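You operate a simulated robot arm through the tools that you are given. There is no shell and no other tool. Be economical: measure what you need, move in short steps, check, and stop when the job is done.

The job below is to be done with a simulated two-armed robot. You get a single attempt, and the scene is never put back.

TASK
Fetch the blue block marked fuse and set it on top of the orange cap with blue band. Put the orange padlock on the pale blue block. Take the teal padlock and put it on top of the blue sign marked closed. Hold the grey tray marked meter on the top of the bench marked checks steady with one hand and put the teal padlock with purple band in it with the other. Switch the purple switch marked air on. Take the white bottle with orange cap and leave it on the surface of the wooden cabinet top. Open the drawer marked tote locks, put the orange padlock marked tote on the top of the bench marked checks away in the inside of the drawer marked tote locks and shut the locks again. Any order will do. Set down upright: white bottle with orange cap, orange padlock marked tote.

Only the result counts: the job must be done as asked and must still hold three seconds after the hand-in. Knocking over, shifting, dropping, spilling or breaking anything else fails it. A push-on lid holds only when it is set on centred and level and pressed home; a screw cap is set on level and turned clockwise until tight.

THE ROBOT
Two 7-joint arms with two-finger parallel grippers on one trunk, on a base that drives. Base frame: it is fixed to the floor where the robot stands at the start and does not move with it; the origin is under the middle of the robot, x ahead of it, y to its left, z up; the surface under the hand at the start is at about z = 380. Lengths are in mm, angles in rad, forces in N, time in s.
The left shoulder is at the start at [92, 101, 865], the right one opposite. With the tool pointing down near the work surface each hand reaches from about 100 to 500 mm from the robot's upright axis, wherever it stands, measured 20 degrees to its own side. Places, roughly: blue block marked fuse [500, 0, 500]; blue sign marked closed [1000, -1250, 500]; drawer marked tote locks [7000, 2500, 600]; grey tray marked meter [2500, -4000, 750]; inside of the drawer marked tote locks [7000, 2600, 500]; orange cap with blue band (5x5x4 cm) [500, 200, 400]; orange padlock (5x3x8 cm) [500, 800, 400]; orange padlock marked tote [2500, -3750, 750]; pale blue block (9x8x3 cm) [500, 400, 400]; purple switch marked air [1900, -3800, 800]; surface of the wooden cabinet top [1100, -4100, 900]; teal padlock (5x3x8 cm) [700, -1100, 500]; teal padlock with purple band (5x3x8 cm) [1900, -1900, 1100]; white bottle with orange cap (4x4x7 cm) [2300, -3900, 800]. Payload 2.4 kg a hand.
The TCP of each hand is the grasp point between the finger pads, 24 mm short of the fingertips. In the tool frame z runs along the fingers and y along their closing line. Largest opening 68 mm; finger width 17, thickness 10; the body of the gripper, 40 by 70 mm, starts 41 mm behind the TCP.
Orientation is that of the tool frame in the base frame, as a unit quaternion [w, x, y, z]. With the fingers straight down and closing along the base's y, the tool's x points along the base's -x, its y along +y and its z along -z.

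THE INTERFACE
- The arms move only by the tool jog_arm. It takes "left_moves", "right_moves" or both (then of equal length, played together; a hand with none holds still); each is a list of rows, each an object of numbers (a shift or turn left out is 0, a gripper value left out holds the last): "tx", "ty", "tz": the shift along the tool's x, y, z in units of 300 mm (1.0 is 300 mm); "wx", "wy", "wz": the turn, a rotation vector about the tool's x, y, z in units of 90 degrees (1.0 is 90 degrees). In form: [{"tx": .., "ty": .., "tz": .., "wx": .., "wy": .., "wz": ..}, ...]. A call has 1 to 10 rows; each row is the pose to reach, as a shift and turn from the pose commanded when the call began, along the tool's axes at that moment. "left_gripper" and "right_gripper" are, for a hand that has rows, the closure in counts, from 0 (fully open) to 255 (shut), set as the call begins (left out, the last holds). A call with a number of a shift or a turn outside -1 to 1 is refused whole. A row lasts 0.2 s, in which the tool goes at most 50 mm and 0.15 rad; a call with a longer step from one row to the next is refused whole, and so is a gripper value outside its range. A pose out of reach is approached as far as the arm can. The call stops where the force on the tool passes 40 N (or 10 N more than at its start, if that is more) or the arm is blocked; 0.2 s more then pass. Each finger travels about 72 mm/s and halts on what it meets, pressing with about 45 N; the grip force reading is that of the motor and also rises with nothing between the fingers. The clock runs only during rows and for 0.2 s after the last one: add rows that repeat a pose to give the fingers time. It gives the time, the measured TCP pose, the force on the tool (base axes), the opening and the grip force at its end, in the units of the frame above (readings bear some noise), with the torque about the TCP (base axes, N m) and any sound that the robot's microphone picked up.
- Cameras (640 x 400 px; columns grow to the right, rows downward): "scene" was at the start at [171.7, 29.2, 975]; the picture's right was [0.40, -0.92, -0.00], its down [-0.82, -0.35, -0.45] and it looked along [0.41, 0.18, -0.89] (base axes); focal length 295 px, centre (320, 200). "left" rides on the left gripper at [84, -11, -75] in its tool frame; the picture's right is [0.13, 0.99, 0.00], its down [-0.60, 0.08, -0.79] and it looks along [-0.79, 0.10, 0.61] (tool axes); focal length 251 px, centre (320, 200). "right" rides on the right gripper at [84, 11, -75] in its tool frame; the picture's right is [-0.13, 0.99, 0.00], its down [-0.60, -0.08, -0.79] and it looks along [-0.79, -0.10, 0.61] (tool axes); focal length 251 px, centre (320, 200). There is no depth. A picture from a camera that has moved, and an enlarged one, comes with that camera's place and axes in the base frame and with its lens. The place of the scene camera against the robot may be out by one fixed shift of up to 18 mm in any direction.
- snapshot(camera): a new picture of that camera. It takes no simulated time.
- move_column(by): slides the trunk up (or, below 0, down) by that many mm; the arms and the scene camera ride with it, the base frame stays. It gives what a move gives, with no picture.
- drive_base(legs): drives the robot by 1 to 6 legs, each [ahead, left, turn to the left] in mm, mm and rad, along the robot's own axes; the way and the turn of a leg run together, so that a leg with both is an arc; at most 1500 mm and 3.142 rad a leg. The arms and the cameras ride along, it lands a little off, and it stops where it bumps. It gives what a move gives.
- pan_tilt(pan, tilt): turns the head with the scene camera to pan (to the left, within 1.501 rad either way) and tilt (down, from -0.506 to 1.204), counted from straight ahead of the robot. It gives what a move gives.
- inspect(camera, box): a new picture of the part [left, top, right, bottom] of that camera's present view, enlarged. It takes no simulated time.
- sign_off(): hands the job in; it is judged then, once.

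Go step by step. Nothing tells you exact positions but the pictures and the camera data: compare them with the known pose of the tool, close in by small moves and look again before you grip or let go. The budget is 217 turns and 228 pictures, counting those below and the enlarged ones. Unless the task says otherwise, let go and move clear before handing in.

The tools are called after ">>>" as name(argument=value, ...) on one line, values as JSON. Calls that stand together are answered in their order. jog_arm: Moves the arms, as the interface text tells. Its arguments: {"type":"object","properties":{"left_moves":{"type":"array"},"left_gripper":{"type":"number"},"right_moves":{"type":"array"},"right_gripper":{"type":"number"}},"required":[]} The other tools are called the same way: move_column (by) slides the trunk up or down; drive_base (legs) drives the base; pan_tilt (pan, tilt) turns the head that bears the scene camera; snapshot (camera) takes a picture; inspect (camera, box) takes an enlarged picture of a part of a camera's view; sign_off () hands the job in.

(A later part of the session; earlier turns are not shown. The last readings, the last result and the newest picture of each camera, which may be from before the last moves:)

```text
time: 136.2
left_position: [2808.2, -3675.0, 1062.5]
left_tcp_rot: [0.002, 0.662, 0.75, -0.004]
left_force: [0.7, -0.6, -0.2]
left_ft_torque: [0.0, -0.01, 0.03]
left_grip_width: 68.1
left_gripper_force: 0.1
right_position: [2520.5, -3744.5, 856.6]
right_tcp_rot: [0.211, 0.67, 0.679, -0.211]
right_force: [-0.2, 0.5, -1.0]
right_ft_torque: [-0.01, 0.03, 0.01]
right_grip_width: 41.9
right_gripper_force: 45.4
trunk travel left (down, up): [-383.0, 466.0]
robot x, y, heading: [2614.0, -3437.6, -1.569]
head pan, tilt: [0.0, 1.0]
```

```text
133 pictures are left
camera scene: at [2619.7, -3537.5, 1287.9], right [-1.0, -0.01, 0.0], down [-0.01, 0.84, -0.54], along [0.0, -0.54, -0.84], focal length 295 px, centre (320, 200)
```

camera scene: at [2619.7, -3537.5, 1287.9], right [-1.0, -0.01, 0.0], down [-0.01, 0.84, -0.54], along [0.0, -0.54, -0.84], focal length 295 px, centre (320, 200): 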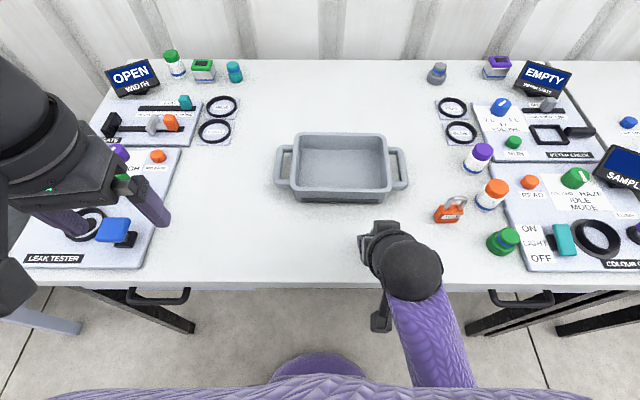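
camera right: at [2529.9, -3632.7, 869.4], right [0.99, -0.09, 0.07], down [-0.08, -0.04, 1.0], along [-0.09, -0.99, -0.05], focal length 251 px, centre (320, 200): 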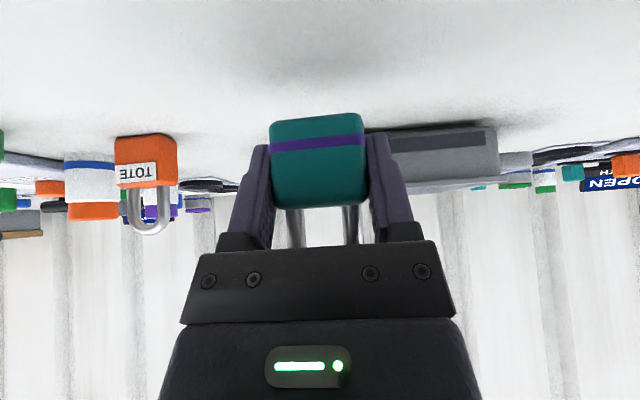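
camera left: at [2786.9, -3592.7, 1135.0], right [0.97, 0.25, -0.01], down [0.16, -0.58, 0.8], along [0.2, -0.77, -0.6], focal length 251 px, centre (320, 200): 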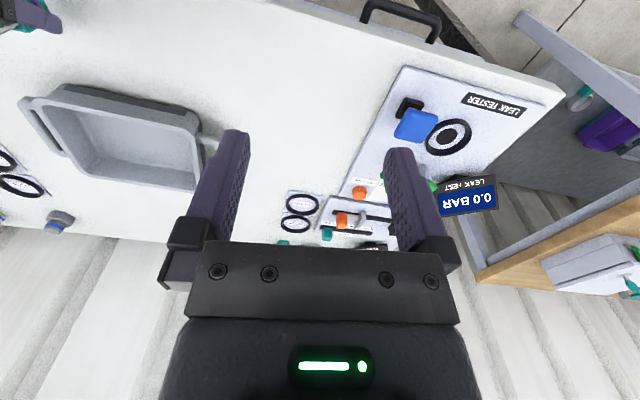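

The cues suggest the bench top is nearer z 790 than 750. I zoom to measure the bench height precisely.

>>> inspect(camera="right", box=[360, 90, 560, 210])

>>> inspect(camera="right", box=[50, 110, 250, 240])

>>> inspect(camera="scene", box=[260, 110, 520, 270])

```text
3.20 times, centred on (460, 150) of right
camera zoom: at [2529.9, -3632.7, 869.4], right [0.99, -0.09, 0.07], down [-0.08, -0.04, 1.0], along [-0.09, -0.99, -0.05], focal length 805 px, centre (-128, 360)
```

zoom: 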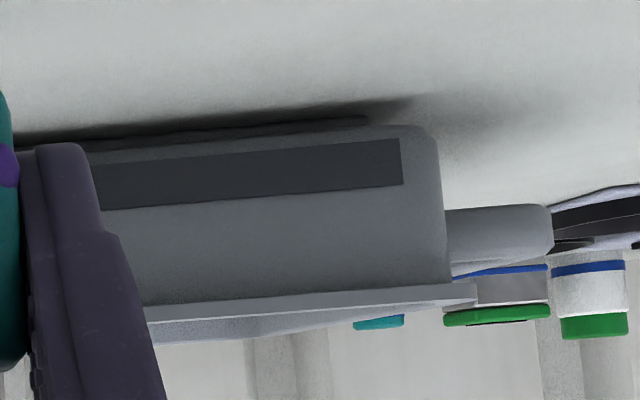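

```text
3.08 times, centred on (150, 175) of right
camera zoom: at [2529.9, -3632.7, 869.4], right [0.99, -0.09, 0.07], down [-0.08, -0.04, 1.0], along [-0.09, -0.99, -0.05], focal length 774 px, centre (843, 277)
```

zoom: 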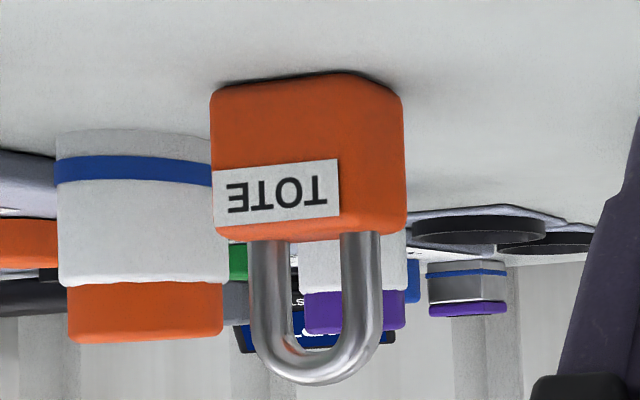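

```text
2.46 times, centred on (390, 190) of scene
camera zoom: at [2619.7, -3537.5, 1287.9], right [-1.0, -0.01, 0.0], down [-0.01, 0.84, -0.54], along [0.0, -0.54, -0.84], focal length 726 px, centre (148, 225)
```

zoom: 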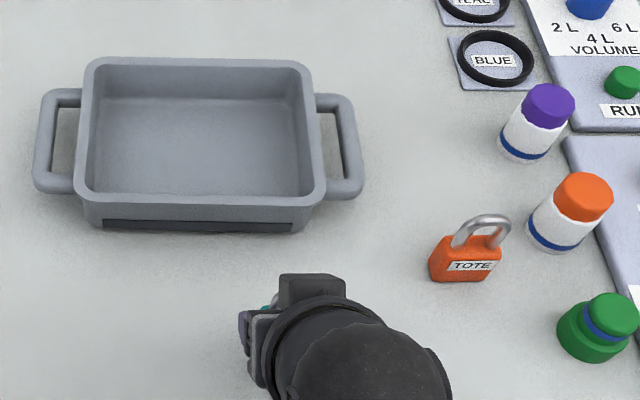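

Cross-checking three views: bench top ≈ z 805, tray centre ≈ [2579, -3921], rim ≈ 843, left handle bar ≈ [2703, -3925], z 821–839. I bring the left hand above the left handle to grip its bar.

>>> jog_arm(left_moves=[{"tx": -0.112, "ty": -0.064, "tz": 0.063, "wz": 0.011}, {"tx": -0.224, "ty": -0.128, "tz": 0.126, "wz": 0.023}, {"tx": -0.336, "ty": -0.192, "tz": 0.189, "wz": 0.034}, {"tx": -0.449, "ty": -0.256, "tz": 0.251, "wz": 0.045}, {"tx": -0.561, "ty": -0.32, "tz": 0.314, "wz": 0.056}, {"tx": -0.673, "ty": -0.384, "tz": 0.377, "wz": 0.068}, {"tx": -0.785, "ty": -0.448, "tz": 0.44, "wz": 0.079}, {"tx": -0.785, "ty": -0.448, "tz": 0.44, "wz": 0.079}], left_gripper=140)

>>> snapshot(camera="left")

>>> snapshot(camera="scene")

```text
time: 138.0
left_position: [2702.5, -3926.9, 932.3]
left_tcp_rot: [0.003, 0.708, 0.706, -0.005]
left_force: [-0.7, -0.4, -0.7]
left_ft_torque: [0.01, -0.01, 0.01]
left_grip_width: 30.9
left_gripper_force: 0.1
right_position: [2521.4, -3744.1, 858.0]
right_tcp_rot: [0.212, 0.67, 0.68, -0.21]
right_force: [-0.7, -0.4, -1.3]
right_ft_torque: [0.02, 0.0, 0.03]
right_grip_width: 41.8
right_gripper_force: 45.6
trunk travel left (down, up): [-383.0, 466.0]
robot x, y, heading: [2611.9, -3437.8, -1.564]
head pan, tilt: [0.0, 1.0]
```

```text
129 pictures are left
camera left: at [2692.9, -3842.0, 1004.6], right [0.99, 0.13, 0.0], down [0.08, -0.6, 0.8], along [0.1, -0.79, -0.6], focal length 251 px, centre (320, 200)
```

left: 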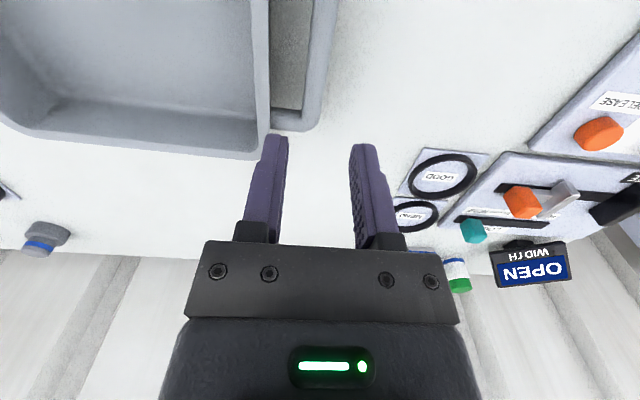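

```text
128 pictures are left
camera scene: at [2619.4, -3537.8, 1287.8], right [-1.0, -0.01, 0.0], down [-0.01, 0.84, -0.54], along [0.0, -0.54, -0.84], focal length 295 px, centre (320, 200)
```

scene: 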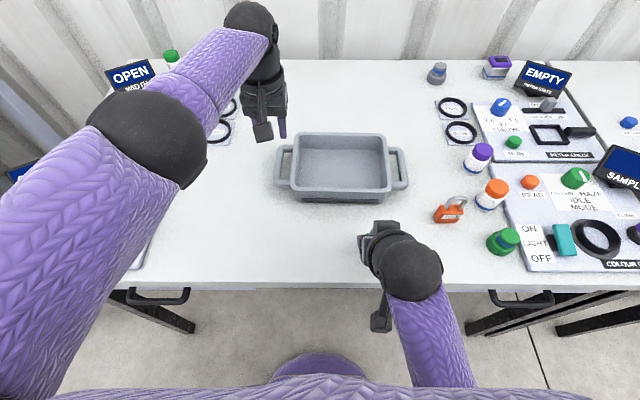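

The bar passes right under the hand at x ≈ 2702. I shift back 12 mm and descend to z 870 for a look.

>>> jog_arm(left_moves=[{"tx": 0.04, "tz": 0.1}, {"tx": 0.04, "tz": 0.2}, {"tx": 0.04, "tz": 0.2}])

>>> snapshot(camera="left")

```text
time: 138.8
left_position: [2705.1, -3914.2, 871.2]
left_tcp_rot: [0.003, 0.707, 0.707, -0.004]
left_force: [0.6, -0.7, 0.6]
left_ft_torque: [0.03, 0.0, -0.03]
left_grip_width: 30.5
left_gripper_force: 0.1
right_position: [2519.9, -3744.2, 855.6]
right_tcp_rot: [0.212, 0.67, 0.68, -0.211]
right_force: [0.6, 0.0, -1.3]
right_ft_torque: [-0.01, 0.02, 0.02]
right_grip_width: 41.6
right_gripper_force: 45.2
trunk travel left (down, up): [-383.0, 466.0]
robot x, y, heading: [2612.6, -3439.7, -1.56]
head pan, tilt: [0.0, 1.0]
```

```text
127 pictures are left
camera left: at [2693.4, -3829.2, 945.0], right [0.99, 0.13, 0.0], down [0.08, -0.6, 0.8], along [0.1, -0.79, -0.6], focal length 251 px, centre (320, 200)
```

left: 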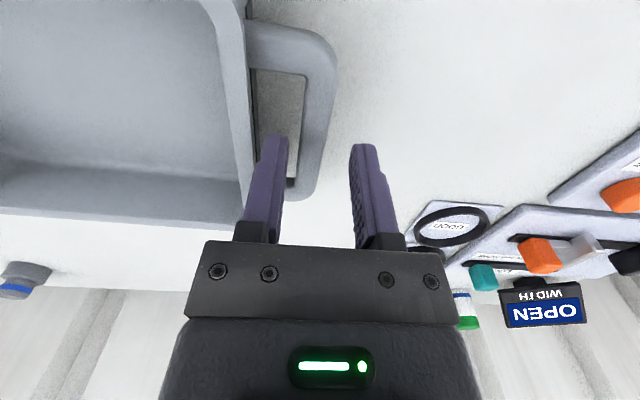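

Fingers will straddle the bar nicely. Descend to z ≈ 838.

>>> jog_arm(left_moves=[{"tz": 0.05}, {"tz": 0.1}, {"tz": 0.108}])

>>> snapshot(camera="left")

```text
time: 139.6
left_position: [2706.8, -3903.3, 843.7]
left_tcp_rot: [0.003, 0.707, 0.707, -0.004]
left_force: [-0.1, 0.0, -0.5]
left_ft_torque: [-0.01, 0.0, 0.01]
left_grip_width: 30.8
left_gripper_force: 0.0
left hand out of reach, approached as far as the arm can: row 1, 2, 3
right_position: [2521.1, -3744.3, 856.5]
right_tcp_rot: [0.212, 0.669, 0.68, -0.211]
right_force: [-0.5, -0.3, -1.7]
right_ft_torque: [0.01, -0.02, 0.03]
right_grip_width: 41.6
right_gripper_force: 45.4
trunk travel left (down, up): [-383.0, 466.0]
robot x, y, heading: [2610.5, -3436.5, -1.565]
head pan, tilt: [0.0, 1.0]
```

```text
126 pictures are left
camera left: at [2696.0, -3819.3, 917.2], right [0.99, 0.13, 0.0], down [0.08, -0.6, 0.8], along [0.1, -0.79, -0.6], focal length 251 px, centre (320, 200)
```

left: 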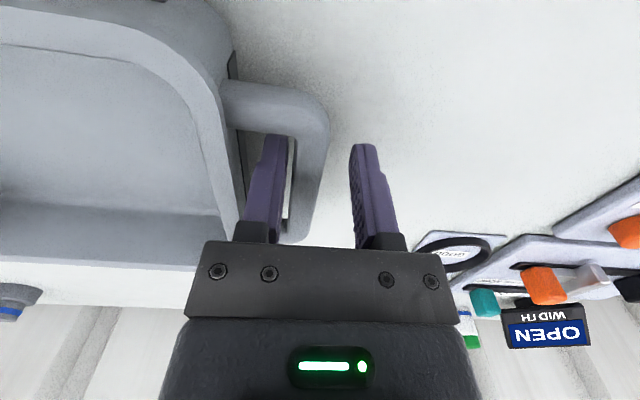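

Arm reach ended at z 844, but the pads already straddle the bar (z 821–839). I close here.

>>> jog_arm(left_moves=[{"tz": 0}, {"tz": 0}, {"tz": 0}], left_gripper=255)

>>> snapshot(camera="left")

```text
time: 140.4
left_position: [2706.9, -3905.1, 844.9]
left_tcp_rot: [0.002, 0.707, 0.707, -0.004]
left_force: [-0.6, 0.0, -0.3]
left_ft_torque: [0.07, 0.02, -0.11]
left_grip_width: 13.4
left_gripper_force: 32.9
right_position: [2520.0, -3743.6, 856.5]
right_tcp_rot: [0.211, 0.67, 0.68, -0.211]
right_force: [0.0, 0.3, -1.1]
right_ft_torque: [0.01, 0.0, 0.03]
right_grip_width: 41.6
right_gripper_force: 45.0
trunk travel left (down, up): [-383.0, 466.0]
robot x, y, heading: [2613.7, -3438.2, -1.562]
head pan, tilt: [0.0, 1.0]
```

```text
125 pictures are left
camera left: at [2696.0, -3819.4, 917.4], right [0.99, 0.13, 0.0], down [0.08, -0.6, 0.8], along [0.1, -0.79, -0.6], focal length 251 px, centre (320, 200)
```

left: 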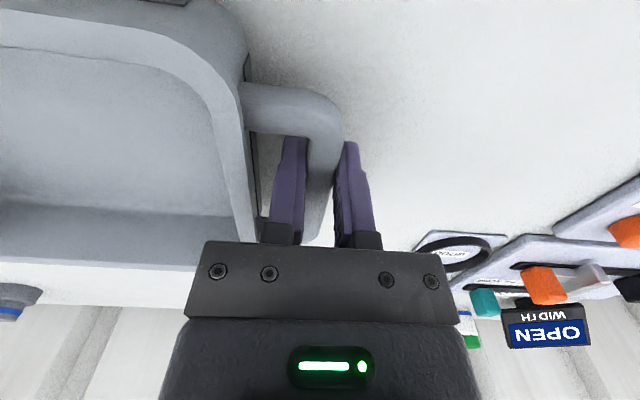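

Tray handle gripped (13 mm). Now the right hand raises the padlock and goes over the tray.

>>> jog_arm(right_moves=[{"tx": -0.093, "tz": -0.134}, {"tx": -0.217, "ty": 0.023, "tz": -0.048}, {"tx": -0.341, "ty": 0.046, "tz": 0.038}, {"tx": -0.465, "ty": 0.07, "tz": 0.124}, {"tx": -0.588, "ty": 0.093, "tz": 0.21}, {"tx": -0.588, "ty": 0.093, "tz": 0.21}])

>>> snapshot(camera="scene")

>>> snapshot(camera="right")

```text
time: 141.8
left_position: [2707.2, -3903.6, 844.9]
left_tcp_rot: [0.002, 0.707, 0.707, -0.003]
left_force: [0.8, 0.0, -0.4]
left_ft_torque: [-0.07, -0.01, -0.01]
left_grip_width: 13.4
left_gripper_force: 33.4
right_position: [2552.7, -3924.7, 904.5]
right_tcp_rot: [0.213, 0.669, 0.68, -0.211]
right_force: [0.0, 0.0, -1.4]
right_ft_torque: [0.04, 0.03, -0.01]
right_grip_width: 41.4
right_gripper_force: 44.8
trunk travel left (down, up): [-383.0, 466.0]
robot x, y, heading: [2611.8, -3437.4, -1.566]
head pan, tilt: [0.0, 1.0]
```

```text
124 pictures are left
camera scene: at [2619.7, -3537.8, 1287.8], right [-1.0, -0.01, 0.0], down [-0.01, 0.84, -0.54], along [0.0, -0.54, -0.84], focal length 295 px, centre (320, 200)
```

scene: 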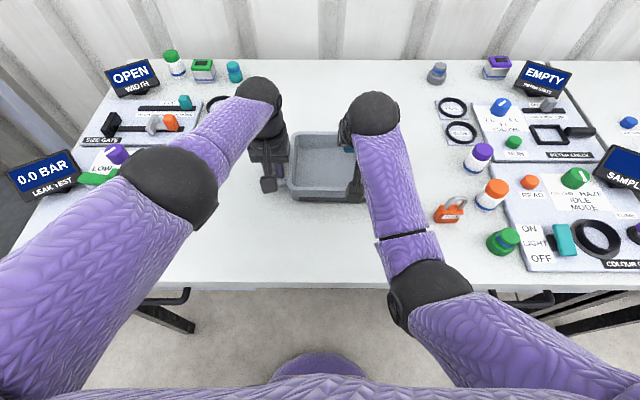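

```text
123 pictures are left
camera right: at [2560.5, -3813.1, 917.8], right [0.99, -0.09, 0.07], down [-0.08, -0.04, 1.0], along [-0.09, -0.99, -0.05], focal length 251 px, centre (320, 200)
```

right: 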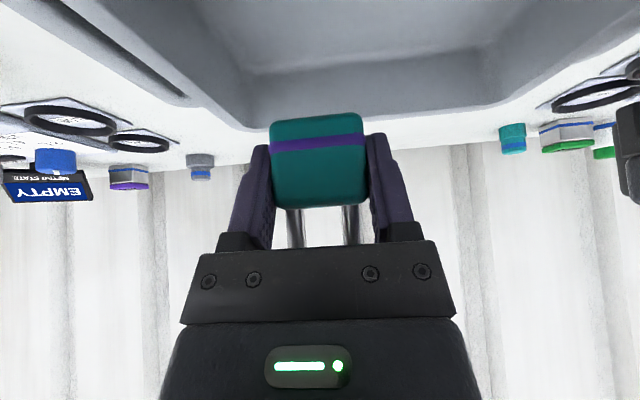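

Over the tray interior. I move a little to the middle and lower 55 mm.

>>> jog_arm(right_moves=[{"ty": 0.04, "tx": 0.04, "tz": 0.055}, {"ty": 0.04, "tx": 0.08, "tz": 0.11}, {"ty": 0.04, "tx": 0.105, "tz": 0.15}, {"ty": 0.04, "tx": 0.105, "tz": 0.15}])

>>> snapshot(camera="right")

>>> snapshot(camera="left")

```text
time: 142.8
left_position: [2706.9, -3904.0, 843.9]
left_tcp_rot: [0.001, 0.707, 0.707, -0.005]
left_force: [-0.1, -0.1, -0.3]
left_ft_torque: [-0.02, -0.01, -0.04]
left_grip_width: 13.0
left_gripper_force: 33.3
right_position: [2563.5, -3924.1, 850.9]
right_tcp_rot: [0.211, 0.67, 0.679, -0.212]
right_force: [-0.5, -0.3, -0.9]
right_ft_torque: [0.03, 0.0, -0.04]
right_grip_width: 41.4
right_gripper_force: 45.4
trunk travel left (down, up): [-383.0, 466.0]
robot x, y, heading: [2610.3, -3435.9, -1.561]
head pan, tilt: [0.0, 1.0]
```

```text
122 pictures are left
camera right: at [2572.2, -3812.7, 862.7], right [0.99, -0.09, 0.07], down [-0.08, -0.04, 1.0], along [-0.09, -0.99, -0.05], focal length 251 px, centre (320, 200)
```

right: 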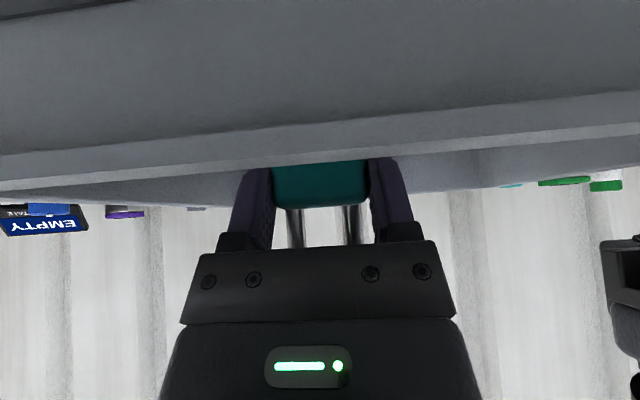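

```text
121 pictures are left
camera left: at [2696.0, -3819.5, 917.4], right [0.99, 0.13, 0.0], down [0.08, -0.6, 0.8], along [0.1, -0.79, -0.6], focal length 251 px, centre (320, 200)
```

left: 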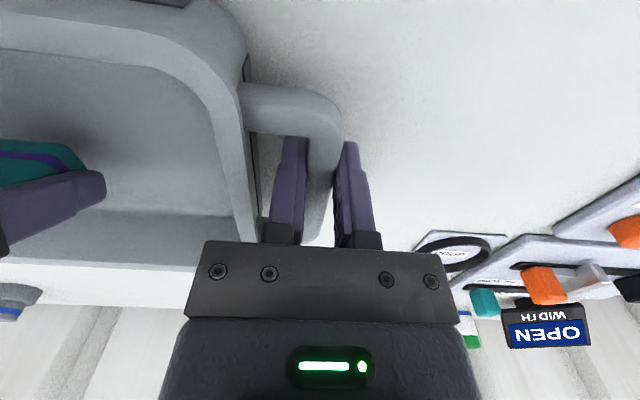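

Inside the tray walls now; lower slowly to contact.

>>> jog_arm(right_moves=[{"tx": 0.01, "tz": 0.013}, {"tx": 0.015, "tz": 0.02}, {"tx": 0.02, "tz": 0.027}])

```text
time: 143.6
left_position: [2706.4, -3903.5, 844.8]
left_tcp_rot: [0.002, 0.706, 0.708, -0.005]
left_force: [0.5, 0.1, -0.3]
left_ft_torque: [0.02, 0.01, -0.01]
left_grip_width: 13.1
left_gripper_force: 32.9
right_position: [2563.8, -3922.8, 840.7]
right_tcp_rot: [0.212, 0.67, 0.679, -0.211]
right_force: [0.1, 0.1, -0.7]
right_ft_torque: [-0.01, -0.03, 0.01]
right_grip_width: 41.6
right_gripper_force: 44.7
trunk travel left (down, up): [-383.0, 466.0]
robot x, y, heading: [2615.9, -3439.8, -1.563]
head pan, tilt: [0.0, 1.0]
```

>>> jog_arm(right_moves=[{"tx": 0.004, "tz": 0.006}, {"tx": 0.008, "tz": 0.011}, {"tx": 0.012, "tz": 0.017}])

>>> snapshot(camera="left")

```text
time: 144.5
left_position: [2707.2, -3902.3, 844.0]
left_tcp_rot: [0.002, 0.706, 0.708, -0.005]
left_force: [0.7, 0.3, 3.5]
left_ft_torque: [-0.12, -0.08, 0.07]
left_grip_width: 13.1
left_gripper_force: 33.7
right_position: [2564.6, -3925.7, 838.9]
right_tcp_rot: [0.217, 0.669, 0.678, -0.216]
right_force: [0.2, 1.3, 9.5]
right_ft_torque: [0.11, 0.12, -0.01]
right_grip_width: 41.6
right_gripper_force: 45.3
trunk travel left (down, up): [-383.0, 466.0]
robot x, y, heading: [2616.0, -3437.4, -1.562]
head pan, tilt: [0.0, 1.0]
stopped in row 3 (right hand): the force on the tool passed its limit at 41 N (the readings are from after the stop); the commanded pose is now the measured one
```

```text
120 pictures are left
camera left: at [2696.2, -3818.5, 917.4], right [0.99, 0.13, 0.0], down [0.08, -0.6, 0.8], along [0.1, -0.79, -0.6], focal length 251 px, centre (320, 200)
```

left: 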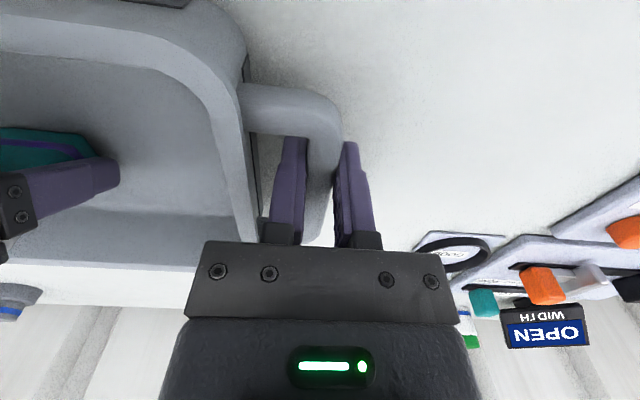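

Padlock rests on the tray floor. I open the right hand and withdraw back along its fingers while the left keeps hold.

>>> jog_arm(right_moves=[{"tz": -0.003}, {"tz": -0.003}, {"tz": -0.003}, {"tz": -0.06}, {"tz": -0.2}, {"tz": -0.35}, {"tz": -0.5}], right_gripper=15)

>>> snapshot(camera="right")

>>> snapshot(camera="scene")

```text
time: 146.1
left_position: [2706.7, -3903.0, 844.0]
left_tcp_rot: [0.002, 0.707, 0.707, -0.005]
left_force: [3.2, 0.0, 8.3]
left_ft_torque: [-0.08, -0.03, 0.05]
left_grip_width: 13.3
left_gripper_force: 33.9
right_position: [2560.5, -3838.0, 960.4]
right_tcp_rot: [0.214, 0.67, 0.677, -0.219]
right_force: [-0.5, -0.3, 0.6]
right_ft_torque: [-0.04, 0.01, 0.0]
right_grip_width: 63.9
right_gripper_force: 0.1
trunk travel left (down, up): [-383.0, 466.0]
robot x, y, heading: [2614.2, -3435.7, -1.56]
head pan, tilt: [0.0, 1.0]
```

```text
119 pictures are left
camera right: at [2569.0, -3727.7, 971.6], right [0.99, -0.1, 0.07], down [-0.07, -0.03, 1.0], along [-0.09, -0.99, -0.04], focal length 251 px, centre (320, 200)
```

right: 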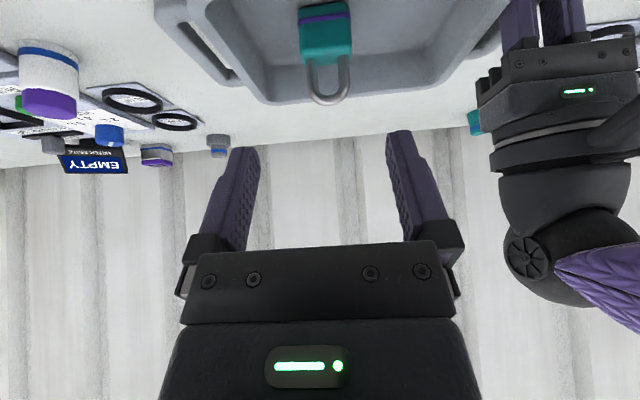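

```text
118 pictures are left
camera scene: at [2619.9, -3537.1, 1287.9], right [-1.0, -0.01, 0.0], down [-0.01, 0.84, -0.54], along [0.0, -0.54, -0.84], focal length 295 px, centre (320, 200)
```

scene: 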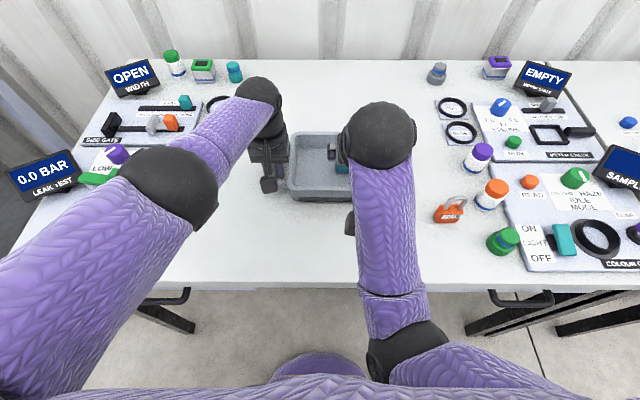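

Padlock stands in the tray. I release the handle with a small opening and lift the left hand.

>>> jog_arm(left_moves=[{"tz": 0}, {"tz": 0}, {"tz": -0.08}, {"tz": -0.2}, {"tz": -0.35}, {"tz": -0.5}, {"tz": -0.65}], left_gripper=140)

>>> snapshot(camera="left")

>>> snapshot(camera="right")

```text
time: 147.7
left_position: [2709.1, -3902.3, 1038.8]
left_tcp_rot: [0.002, 0.706, 0.708, -0.003]
left_force: [0.9, 0.3, 0.1]
left_ft_torque: [0.05, -0.03, -0.01]
left_grip_width: 30.5
left_gripper_force: 0.1
right_position: [2560.4, -3840.2, 959.0]
right_tcp_rot: [0.214, 0.669, 0.678, -0.218]
right_force: [-0.1, -0.4, 0.0]
right_ft_torque: [0.06, -0.01, 0.02]
right_grip_width: 63.9
right_gripper_force: 0.1
trunk travel left (down, up): [-383.0, 466.0]
robot x, y, heading: [2613.1, -3440.1, -1.564]
head pan, tilt: [0.0, 1.0]
```

```text
117 pictures are left
camera left: at [2697.7, -3817.6, 1112.3], right [0.99, 0.13, 0.0], down [0.08, -0.6, 0.8], along [0.1, -0.79, -0.6], focal length 251 px, centre (320, 200)
```

left: 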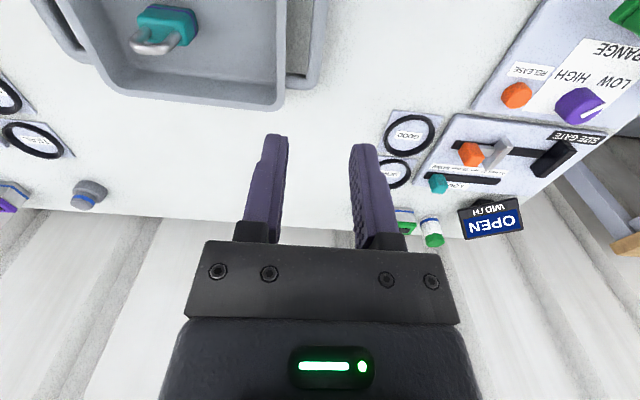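

```text
116 pictures are left
camera right: at [2569.2, -3728.0, 970.6], right [0.99, -0.09, 0.07], down [-0.07, -0.03, 1.0], along [-0.09, -1.0, -0.04], focal length 251 px, centre (320, 200)
```

right: 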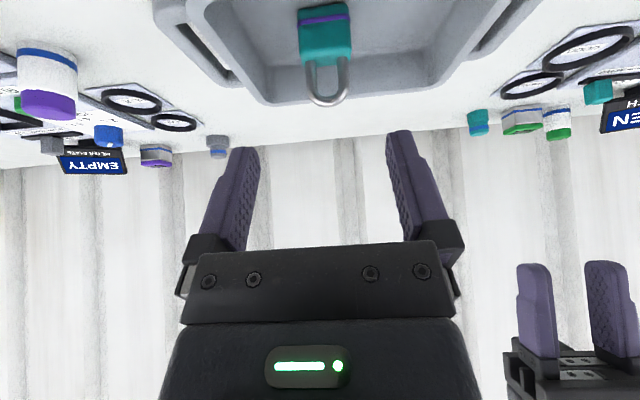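

Tray done. Next the bottle with the orange cap, ≈ [2308, -3840]. I level the right hand while raising it, then shift the base right by 195.

>>> jog_arm(right_moves=[{"tz": -0.02, "tx": -0.03, "wy": 0.08}, {"tz": -0.04, "tx": -0.06, "wy": 0.16}, {"tz": -0.06, "tx": -0.09, "wy": 0.24}, {"tz": -0.08, "tx": -0.1, "wy": 0.32}, {"tz": -0.1, "tx": -0.1, "wy": 0.395, "wz": 0.008}])

>>> drive_base(legs=[[0, -195, 0]])

>>> snapshot(camera="right")

>>> snapshot(camera="scene")

```text
time: 148.4
left_position: [2709.4, -3902.2, 1038.3]
left_tcp_rot: [0.001, 0.707, 0.707, -0.003]
left_force: [-0.6, 0.7, -0.1]
left_ft_torque: [-0.03, 0.01, -0.03]
left_grip_width: 30.6
left_gripper_force: 0.0
right_position: [2563.5, -3850.9, 979.8]
right_tcp_rot: [0.125, 0.698, 0.695, -0.119]
right_force: [0.5, -4.4, -1.9]
right_ft_torque: [-0.06, -0.01, 0.03]
right_grip_width: 64.3
right_gripper_force: 0.0
right hand out of reach, approached as far as the arm can: row 3
trunk travel left (down, up): [-383.0, 466.0]
robot x, y, heading: [2611.9, -3437.6, -1.567]
head pan, tilt: [0.0, 1.0]
stopped in row 3 (right hand): the force on the tool passed its limit at 100 N (the readings are from after the stop); the commanded pose is now the measured one
```

```text
time: 150.0
left_position: [2512.2, -3902.9, 1038.0]
left_tcp_rot: [0.002, 0.707, 0.708, -0.003]
left_force: [-0.6, 1.5, 0.1]
left_ft_torque: [-0.02, 0.02, 0.02]
left_grip_width: 30.8
left_gripper_force: 0.1
right_position: [2368.2, -3851.9, 979.5]
right_tcp_rot: [0.124, 0.698, 0.695, -0.12]
right_force: [2.4, -7.2, -1.5]
right_ft_torque: [0.08, 0.11, -0.3]
right_grip_width: 64.3
right_gripper_force: 0.1
trunk travel left (down, up): [-383.0, 466.0]
robot x, y, heading: [2418.4, -3439.7, -1.561]
head pan, tilt: [0.0, 1.0]
```

```text
115 pictures are left
camera right: at [2377.7, -3749.2, 1021.0], right [0.99, -0.12, 0.05], down [-0.09, -0.3, 0.95], along [-0.1, -0.95, -0.31], focal length 251 px, centre (320, 200)
```

right: 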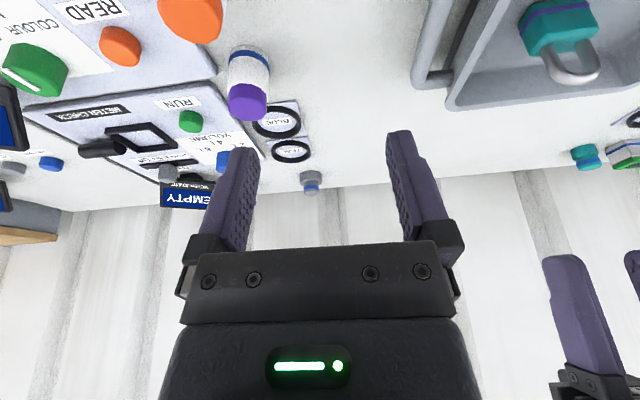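

```text
114 pictures are left
camera scene: at [2423.3, -3539.3, 1287.8], right [-1.0, -0.01, 0.0], down [-0.01, 0.84, -0.54], along [0.0, -0.54, -0.84], focal length 295 px, centre (320, 200)
```

scene: 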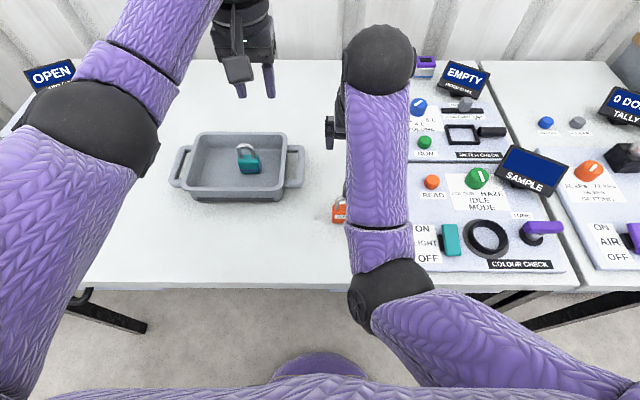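

The arm got blocked, likely the elbow against the bench edge. I raise the trunk 130 to free it, and then finish levelling.

>>> move_column(by=130)

>>> snapshot(camera="scene")

```text
time: 151.6
left_position: [2512.2, -3903.8, 1168.0]
left_tcp_rot: [0.001, 0.707, 0.707, -0.003]
left_force: [0.2, 0.4, -0.5]
left_ft_torque: [-0.02, -0.01, -0.01]
left_grip_width: 30.7
left_gripper_force: 0.1
right_position: [2368.3, -3853.9, 1109.3]
right_tcp_rot: [0.124, 0.698, 0.695, -0.118]
right_force: [-0.2, -1.1, -0.1]
right_ft_torque: [-0.01, -0.03, -0.02]
right_grip_width: 63.8
right_gripper_force: 0.1
trunk travel left (down, up): [-513.0, 336.0]
robot x, y, heading: [2419.9, -3443.0, -1.563]
head pan, tilt: [0.0, 1.0]
```

```text
113 pictures are left
camera scene: at [2423.6, -3524.7, 1418.4], right [-1.0, -0.01, 0.0], down [-0.01, 0.84, -0.54], along [0.0, -0.54, -0.84], focal length 295 px, centre (320, 200)
```

scene: 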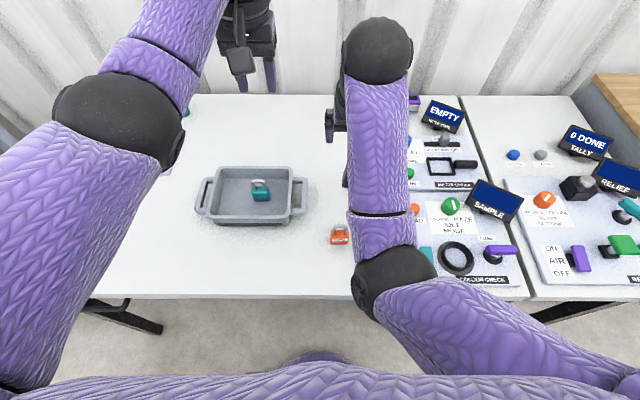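

Freed. Level the hand now.

>>> jog_arm(right_moves=[{"wy": 0.08}, {"wy": 0.16}, {"wy": 0.219}, {"wy": 0.219}])

>>> snapshot(camera="right")

>>> snapshot(camera="left")

```text
time: 152.0
left_position: [2512.9, -3903.7, 1167.9]
left_tcp_rot: [0.001, 0.707, 0.707, -0.003]
left_force: [-0.4, 0.1, 0.6]
left_ft_torque: [-0.05, 0.01, 0.0]
left_grip_width: 30.7
left_gripper_force: 0.0
right_position: [2367.6, -3856.9, 1108.0]
right_tcp_rot: [0.096, 0.708, 0.694, -0.09]
right_force: [-0.3, -3.8, -3.8]
right_ft_torque: [-0.14, -0.03, 0.06]
right_grip_width: 63.8
right_gripper_force: 0.1
right hand out of reach, approached as far as the arm can: row 1
trunk travel left (down, up): [-513.0, 336.0]
robot x, y, heading: [2418.1, -3442.2, -1.562]
head pan, tilt: [0.0, 1.0]
stopped in row 1 (right hand): the force on the tool passed its limit at 75 N (the readings are from after the stop); the commanded pose is now the measured one
```

```text
112 pictures are left
camera right: at [2379.2, -3757.1, 1158.3], right [0.99, -0.14, 0.05], down [-0.1, -0.38, 0.92], along [-0.11, -0.92, -0.39], focal length 251 px, centre (320, 200)
```

right: 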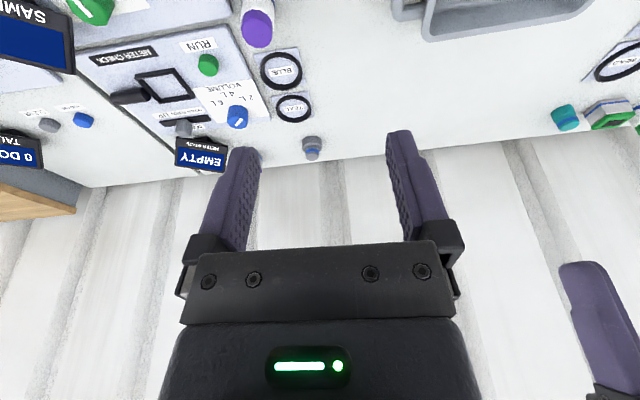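

```text
111 pictures are left
camera left: at [2501.8, -3819.5, 1241.8], right [0.99, 0.13, 0.0], down [0.08, -0.6, 0.8], along [0.1, -0.79, -0.6], focal length 251 px, centre (320, 200)
```

left: 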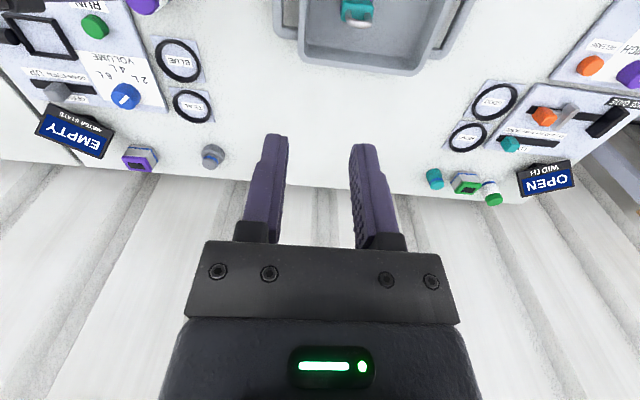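

The right wrist seems to be at a joint limit in this arm posture. I'll use the left hand (healthy posture) from here and move the right one aside.

>>> jog_arm(right_moves=[{"ty": -0.1, "tz": -0.05}, {"ty": -0.22, "tz": -0.1}, {"ty": -0.34, "tz": -0.15}, {"ty": -0.46, "tz": -0.2}, {"ty": -0.58, "tz": -0.25}, {"ty": -0.7, "tz": -0.3}])

>>> snapshot(camera="scene")

```text
time: 152.3
left_position: [2511.8, -3904.9, 1168.8]
left_tcp_rot: [0.002, 0.707, 0.707, -0.004]
left_force: [0.0, 0.3, -0.7]
left_ft_torque: [0.01, -0.01, -0.04]
left_grip_width: 30.6
left_gripper_force: 0.0
right_position: [2362.7, -3858.3, 1111.0]
right_tcp_rot: [0.102, 0.712, 0.689, -0.092]
right_force: [0.5, -13.5, -8.1]
right_ft_torque: [-0.35, 0.07, -0.15]
right_grip_width: 63.9
right_gripper_force: 0.1
right hand out of reach, approached as far as the arm can: row 1
trunk travel left (down, up): [-513.0, 336.0]
robot x, y, heading: [2417.6, -3443.4, -1.56]
head pan, tilt: [0.0, 1.0]
stopped in row 1 (right hand): the force on the tool passed its limit at 87 N (the readings are from after the stop); the commanded pose is now the measured one
```

```text
110 pictures are left
camera scene: at [2423.6, -3524.7, 1418.5], right [-1.0, -0.01, 0.0], down [-0.01, 0.84, -0.54], along [0.0, -0.54, -0.84], focal length 295 px, centre (320, 200)
```

scene: 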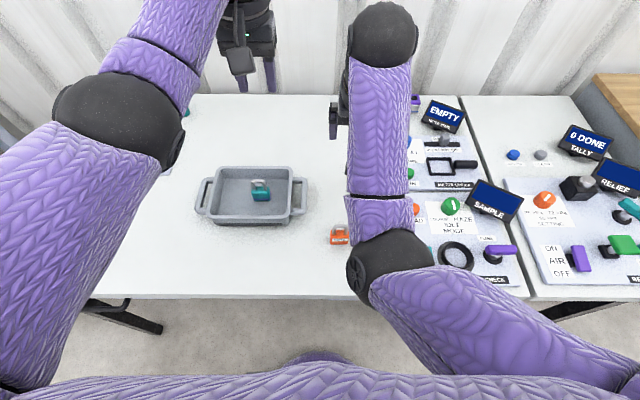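

The wrist seems folded against its own forearm. I tilt it back and extend the arm forward and down to unfold.

>>> jog_arm(right_moves=[{"wy": -0.08, "tx": -0.03}, {"wy": -0.16, "tx": -0.08, "tz": 0.05}, {"wy": -0.2, "tx": -0.13, "tz": 0.15}, {"wy": -0.2, "tx": -0.2, "tz": 0.25}, {"wy": -0.2, "tx": -0.25, "tz": 0.33}])

>>> snapshot(camera="left")

```text
time: 153.5
left_position: [2512.1, -3903.2, 1168.7]
left_tcp_rot: [0.001, 0.707, 0.707, -0.004]
left_force: [0.3, 0.2, 1.1]
left_ft_torque: [-0.01, 0.02, -0.01]
left_grip_width: 30.9
left_gripper_force: 0.2
right_position: [2360.8, -3957.4, 1035.2]
right_tcp_rot: [0.208, 0.688, 0.665, -0.201]
right_force: [-0.1, -0.2, -0.3]
right_ft_torque: [-0.02, -0.03, -0.01]
right_grip_width: 64.2
right_gripper_force: 0.1
trunk travel left (down, up): [-513.0, 336.0]
robot x, y, heading: [2417.7, -3443.8, -1.565]
head pan, tilt: [0.0, 1.0]
```

```text
109 pictures are left
camera left: at [2501.6, -3819.7, 1241.8], right [0.99, 0.13, 0.0], down [0.08, -0.6, 0.8], along [0.1, -0.79, -0.6], focal length 251 px, centre (320, 200)
```

left: 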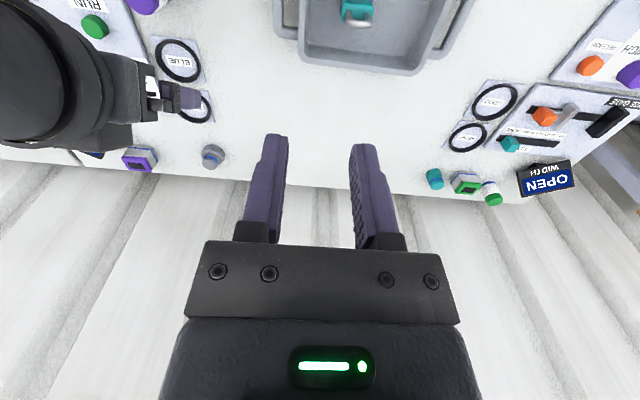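

Free again. Try levelling here in the extended position.

>>> jog_arm(right_moves=[{"wy": 0.08}, {"wy": 0.16}, {"wy": 0.24}, {"wy": 0.32}, {"wy": 0.37, "wz": 0.015}])

>>> snapshot(camera="scene")

```text
time: 154.7
left_position: [2512.4, -3903.9, 1168.4]
left_tcp_rot: [0.001, 0.707, 0.707, -0.004]
left_force: [-0.1, 0.2, -0.5]
left_ft_torque: [0.0, -0.02, -0.01]
left_grip_width: 30.7
left_gripper_force: 0.1
right_position: [2357.5, -3907.7, 1040.9]
right_tcp_rot: [0.01, 0.726, 0.688, 0.009]
right_force: [0.0, -0.2, 0.4]
right_ft_torque: [-0.01, -0.05, -0.01]
right_grip_width: 64.0
right_gripper_force: 0.0
right hand out of reach, approached as far as the arm can: row 3, 4, 5
trunk travel left (down, up): [-513.0, 336.0]
robot x, y, heading: [2415.9, -3439.2, -1.558]
head pan, tilt: [0.0, 1.0]
```

```text
108 pictures are left
camera scene: at [2423.7, -3524.4, 1418.5], right [-1.0, -0.01, 0.0], down [-0.01, 0.84, -0.54], along [0.0, -0.54, -0.84], focal length 295 px, centre (320, 200)
```

scene: 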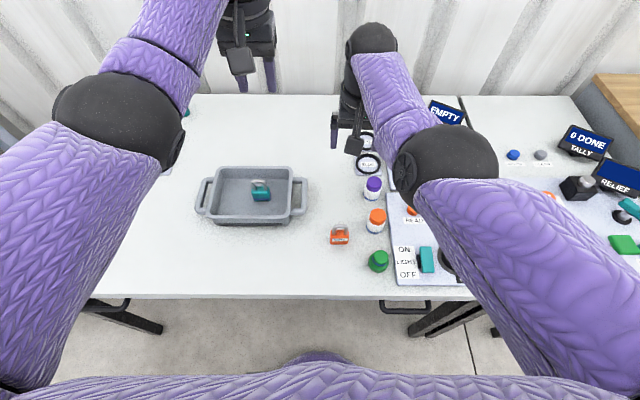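

The right arm is back in a good posture. Bottle ≈ [2300, -3843]; I bring the right hand above it.

>>> jog_arm(right_moves=[{"tx": 0.06, "ty": -0.067, "tz": 0.05, "wz": -0.01}, {"tx": 0.12, "ty": -0.133, "tz": 0.12, "wz": -0.02}, {"tx": 0.183, "ty": -0.2, "tz": 0.2, "wz": -0.034}, {"tx": 0.183, "ty": -0.2, "tz": 0.27, "wz": -0.034}, {"tx": 0.183, "ty": -0.2, "tz": 0.27, "wz": -0.034}], right_gripper=0)

>>> snapshot(camera="right")

>>> snapshot(camera="scene")

```text
time: 155.9
left_position: [2513.0, -3904.5, 1168.9]
left_tcp_rot: [0.001, 0.707, 0.707, -0.003]
left_force: [-0.4, 0.9, 0.3]
left_ft_torque: [-0.01, 0.01, -0.02]
left_grip_width: 30.9
left_gripper_force: 0.1
right_position: [2302.8, -3849.8, 959.0]
right_tcp_rot: [0.011, 0.707, 0.707, 0.007]
right_force: [0.0, 0.5, -0.3]
right_ft_torque: [0.0, 0.03, 0.01]
right_grip_width: 68.0
right_gripper_force: 0.0
trunk travel left (down, up): [-513.0, 336.0]
robot x, y, heading: [2414.9, -3434.1, -1.564]
head pan, tilt: [0.0, 1.0]
```

```text
107 pictures are left
camera right: at [2310.6, -3766.3, 1033.0], right [0.99, -0.13, 0.03], down [-0.1, -0.6, 0.79], along [-0.09, -0.79, -0.61], focal length 251 px, centre (320, 200)
```

right: 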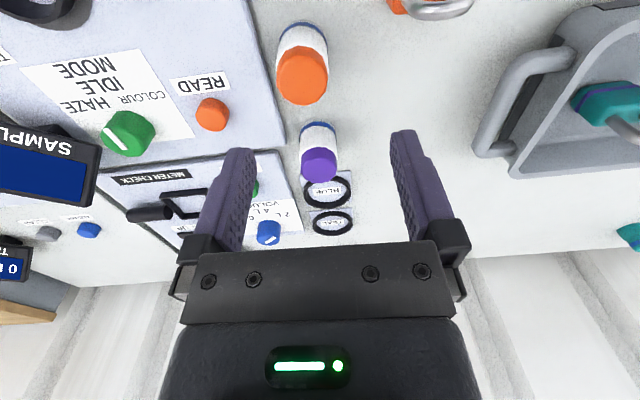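

```text
106 pictures are left
camera scene: at [2423.6, -3524.5, 1418.5], right [-1.0, -0.01, 0.0], down [-0.01, 0.84, -0.54], along [0.0, -0.54, -0.84], focal length 295 px, centre (320, 200)
```

scene: 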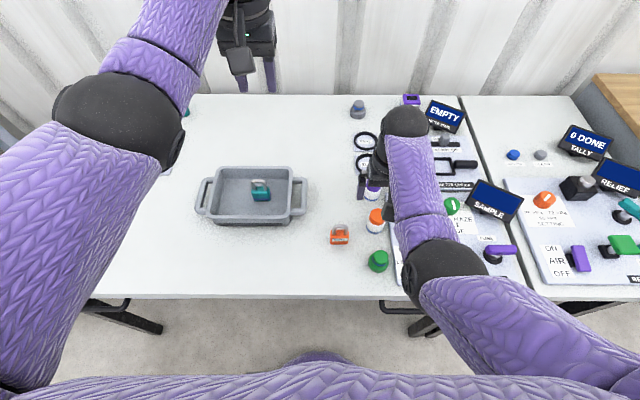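

Bottle centre ≈ [2291, -3850]. I shift and descend in two stages.

>>> jog_arm(right_moves=[{"ty": -0.04, "tz": 0.06}, {"ty": -0.04, "tz": 0.18}])

>>> snapshot(camera="right")

```text
time: 156.5
left_position: [2513.1, -3903.9, 1168.3]
left_tcp_rot: [0.001, 0.707, 0.707, -0.003]
left_force: [-1.0, 0.4, 0.1]
left_ft_torque: [0.01, 0.0, 0.0]
left_grip_width: 30.8
left_gripper_force: 0.0
right_position: [2292.0, -3849.5, 904.1]
right_tcp_rot: [0.011, 0.706, 0.708, 0.009]
right_force: [0.9, 1.2, 0.1]
right_ft_torque: [0.02, -0.01, 0.02]
right_grip_width: 68.1
right_gripper_force: 0.0
trunk travel left (down, up): [-513.0, 336.0]
robot x, y, heading: [2419.0, -3440.0, -1.562]
head pan, tilt: [0.0, 1.0]
```

```text
105 pictures are left
camera right: at [2300.3, -3767.0, 978.3], right [0.99, -0.13, 0.03], down [-0.1, -0.6, 0.79], along [-0.09, -0.79, -0.61], focal length 251 px, centre (320, 200)
```

right: 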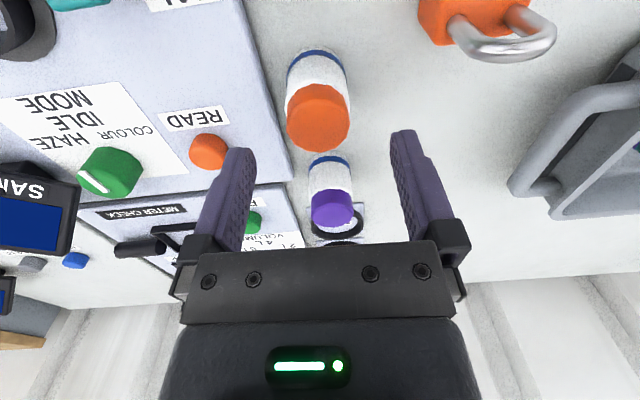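

Aligned. Descend 54 mm and grip.

>>> jog_arm(right_moves=[{"tz": 0.09}, {"tz": 0.16}, {"tz": 0.18}])

>>> snapshot(camera="right")

```text
time: 157.3
left_position: [2513.4, -3904.3, 1168.8]
left_tcp_rot: [0.001, 0.707, 0.707, -0.004]
left_force: [-0.3, -0.2, -0.4]
left_ft_torque: [0.03, 0.03, 0.02]
left_grip_width: 30.6
left_gripper_force: 0.2
right_position: [2291.9, -3838.4, 857.5]
right_tcp_rot: [0.011, 0.707, 0.708, 0.007]
right_force: [0.4, -1.0, 0.6]
right_ft_torque: [0.01, 0.0, 0.01]
right_grip_width: 68.5
right_gripper_force: 0.1
right hand out of reach, approached as far as the arm can: row 2, 3
trunk travel left (down, up): [-513.0, 336.0]
robot x, y, heading: [2420.4, -3441.7, -1.561]
head pan, tilt: [0.0, 1.0]
```

```text
104 pictures are left
camera right: at [2299.9, -3755.8, 932.9], right [0.99, -0.13, 0.03], down [-0.1, -0.6, 0.79], along [-0.09, -0.79, -0.61], focal length 251 px, centre (320, 200)
```

right: 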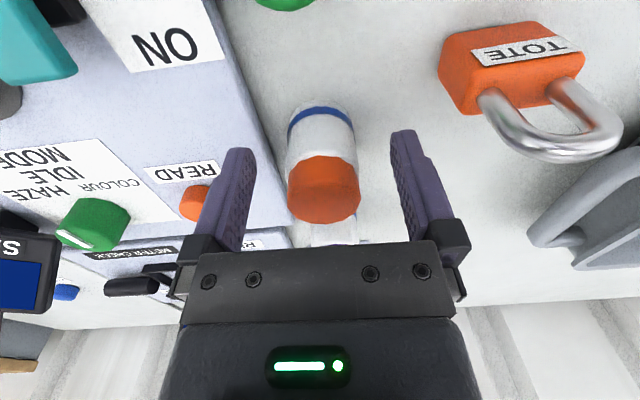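

Reach limit again: I raise the hand 120, lower the trunk 100, then finish.

>>> jog_arm(right_moves=[{"tz": -0.14}, {"tz": -0.28}, {"tz": -0.4}])

>>> move_column(by=-100)

>>> snapshot(camera="right")

```text
time: 158.1
left_position: [2512.2, -3904.9, 1168.4]
left_tcp_rot: [0.001, 0.707, 0.707, -0.005]
left_force: [0.2, -0.3, 0.5]
left_ft_torque: [0.04, 0.02, 0.01]
left_grip_width: 30.6
left_gripper_force: 0.1
right_position: [2286.7, -3837.1, 980.0]
right_tcp_rot: [0.01, 0.707, 0.707, 0.008]
right_force: [-0.3, -0.9, 0.0]
right_ft_torque: [0.01, -0.01, -0.02]
right_grip_width: 67.9
right_gripper_force: 0.1
trunk travel left (down, up): [-513.0, 336.0]
robot x, y, heading: [2415.2, -3439.9, -1.562]
head pan, tilt: [0.0, 1.0]
```

```text
time: 159.4
left_position: [2512.0, -3903.7, 1067.8]
left_tcp_rot: [0.001, 0.707, 0.707, -0.004]
left_force: [-1.4, 0.1, 0.7]
left_ft_torque: [-0.01, -0.01, -0.01]
left_grip_width: 30.6
left_gripper_force: 0.1
right_position: [2289.2, -3840.0, 878.4]
right_tcp_rot: [0.011, 0.706, 0.708, 0.009]
right_force: [-0.1, -0.2, 0.4]
right_ft_torque: [0.02, -0.02, 0.0]
right_grip_width: 68.2
right_gripper_force: 0.0
trunk travel left (down, up): [-413.0, 436.0]
robot x, y, heading: [2418.4, -3440.9, -1.558]
head pan, tilt: [0.0, 1.0]
```

```text
103 pictures are left
camera right: at [2296.9, -3754.6, 952.8], right [0.99, -0.13, 0.03], down [-0.1, -0.6, 0.79], along [-0.09, -0.79, -0.61], focal length 251 px, centre (320, 200)
```

right: 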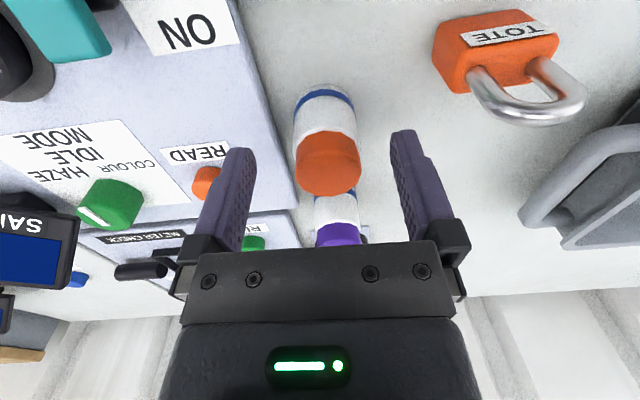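

>>> jog_arm(right_moves=[{"tx": -0.037, "ty": 0.007}, {"tx": -0.037, "ty": 0.007, "tz": 0.06}, {"tx": -0.037, "ty": 0.007, "tz": 0.095}, {"tx": -0.037, "ty": 0.007, "tz": 0.095}])

>>> snapshot(camera="right")

```text
time: 160.4
left_position: [2512.1, -3904.3, 1068.6]
left_tcp_rot: [0.001, 0.708, 0.706, -0.004]
left_force: [0.1, -0.2, -0.2]
left_ft_torque: [0.01, 0.0, -0.01]
left_grip_width: 30.8
left_gripper_force: 0.0
right_position: [2292.0, -3849.7, 850.0]
right_tcp_rot: [0.01, 0.707, 0.707, 0.007]
right_force: [-0.4, 0.1, -0.6]
right_ft_torque: [0.01, -0.02, 0.02]
right_grip_width: 68.1
right_gripper_force: 0.0
trunk travel left (down, up): [-413.0, 436.0]
robot x, y, heading: [2417.0, -3439.6, -1.564]
head pan, tilt: [0.0, 1.0]
```

```text
102 pictures are left
camera right: at [2300.1, -3766.3, 924.3], right [0.99, -0.13, 0.03], down [-0.1, -0.6, 0.79], along [-0.09, -0.79, -0.61], focal length 251 px, centre (320, 200)
```

right: 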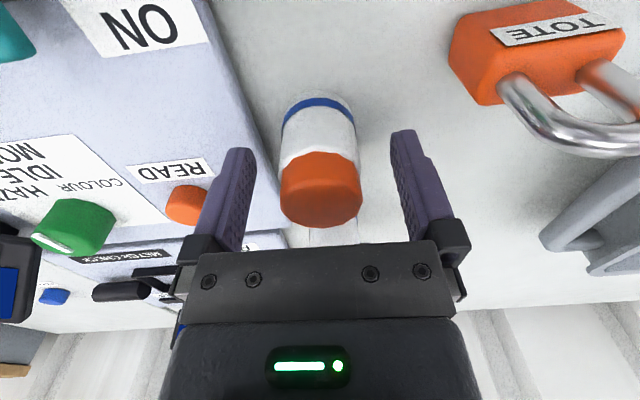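

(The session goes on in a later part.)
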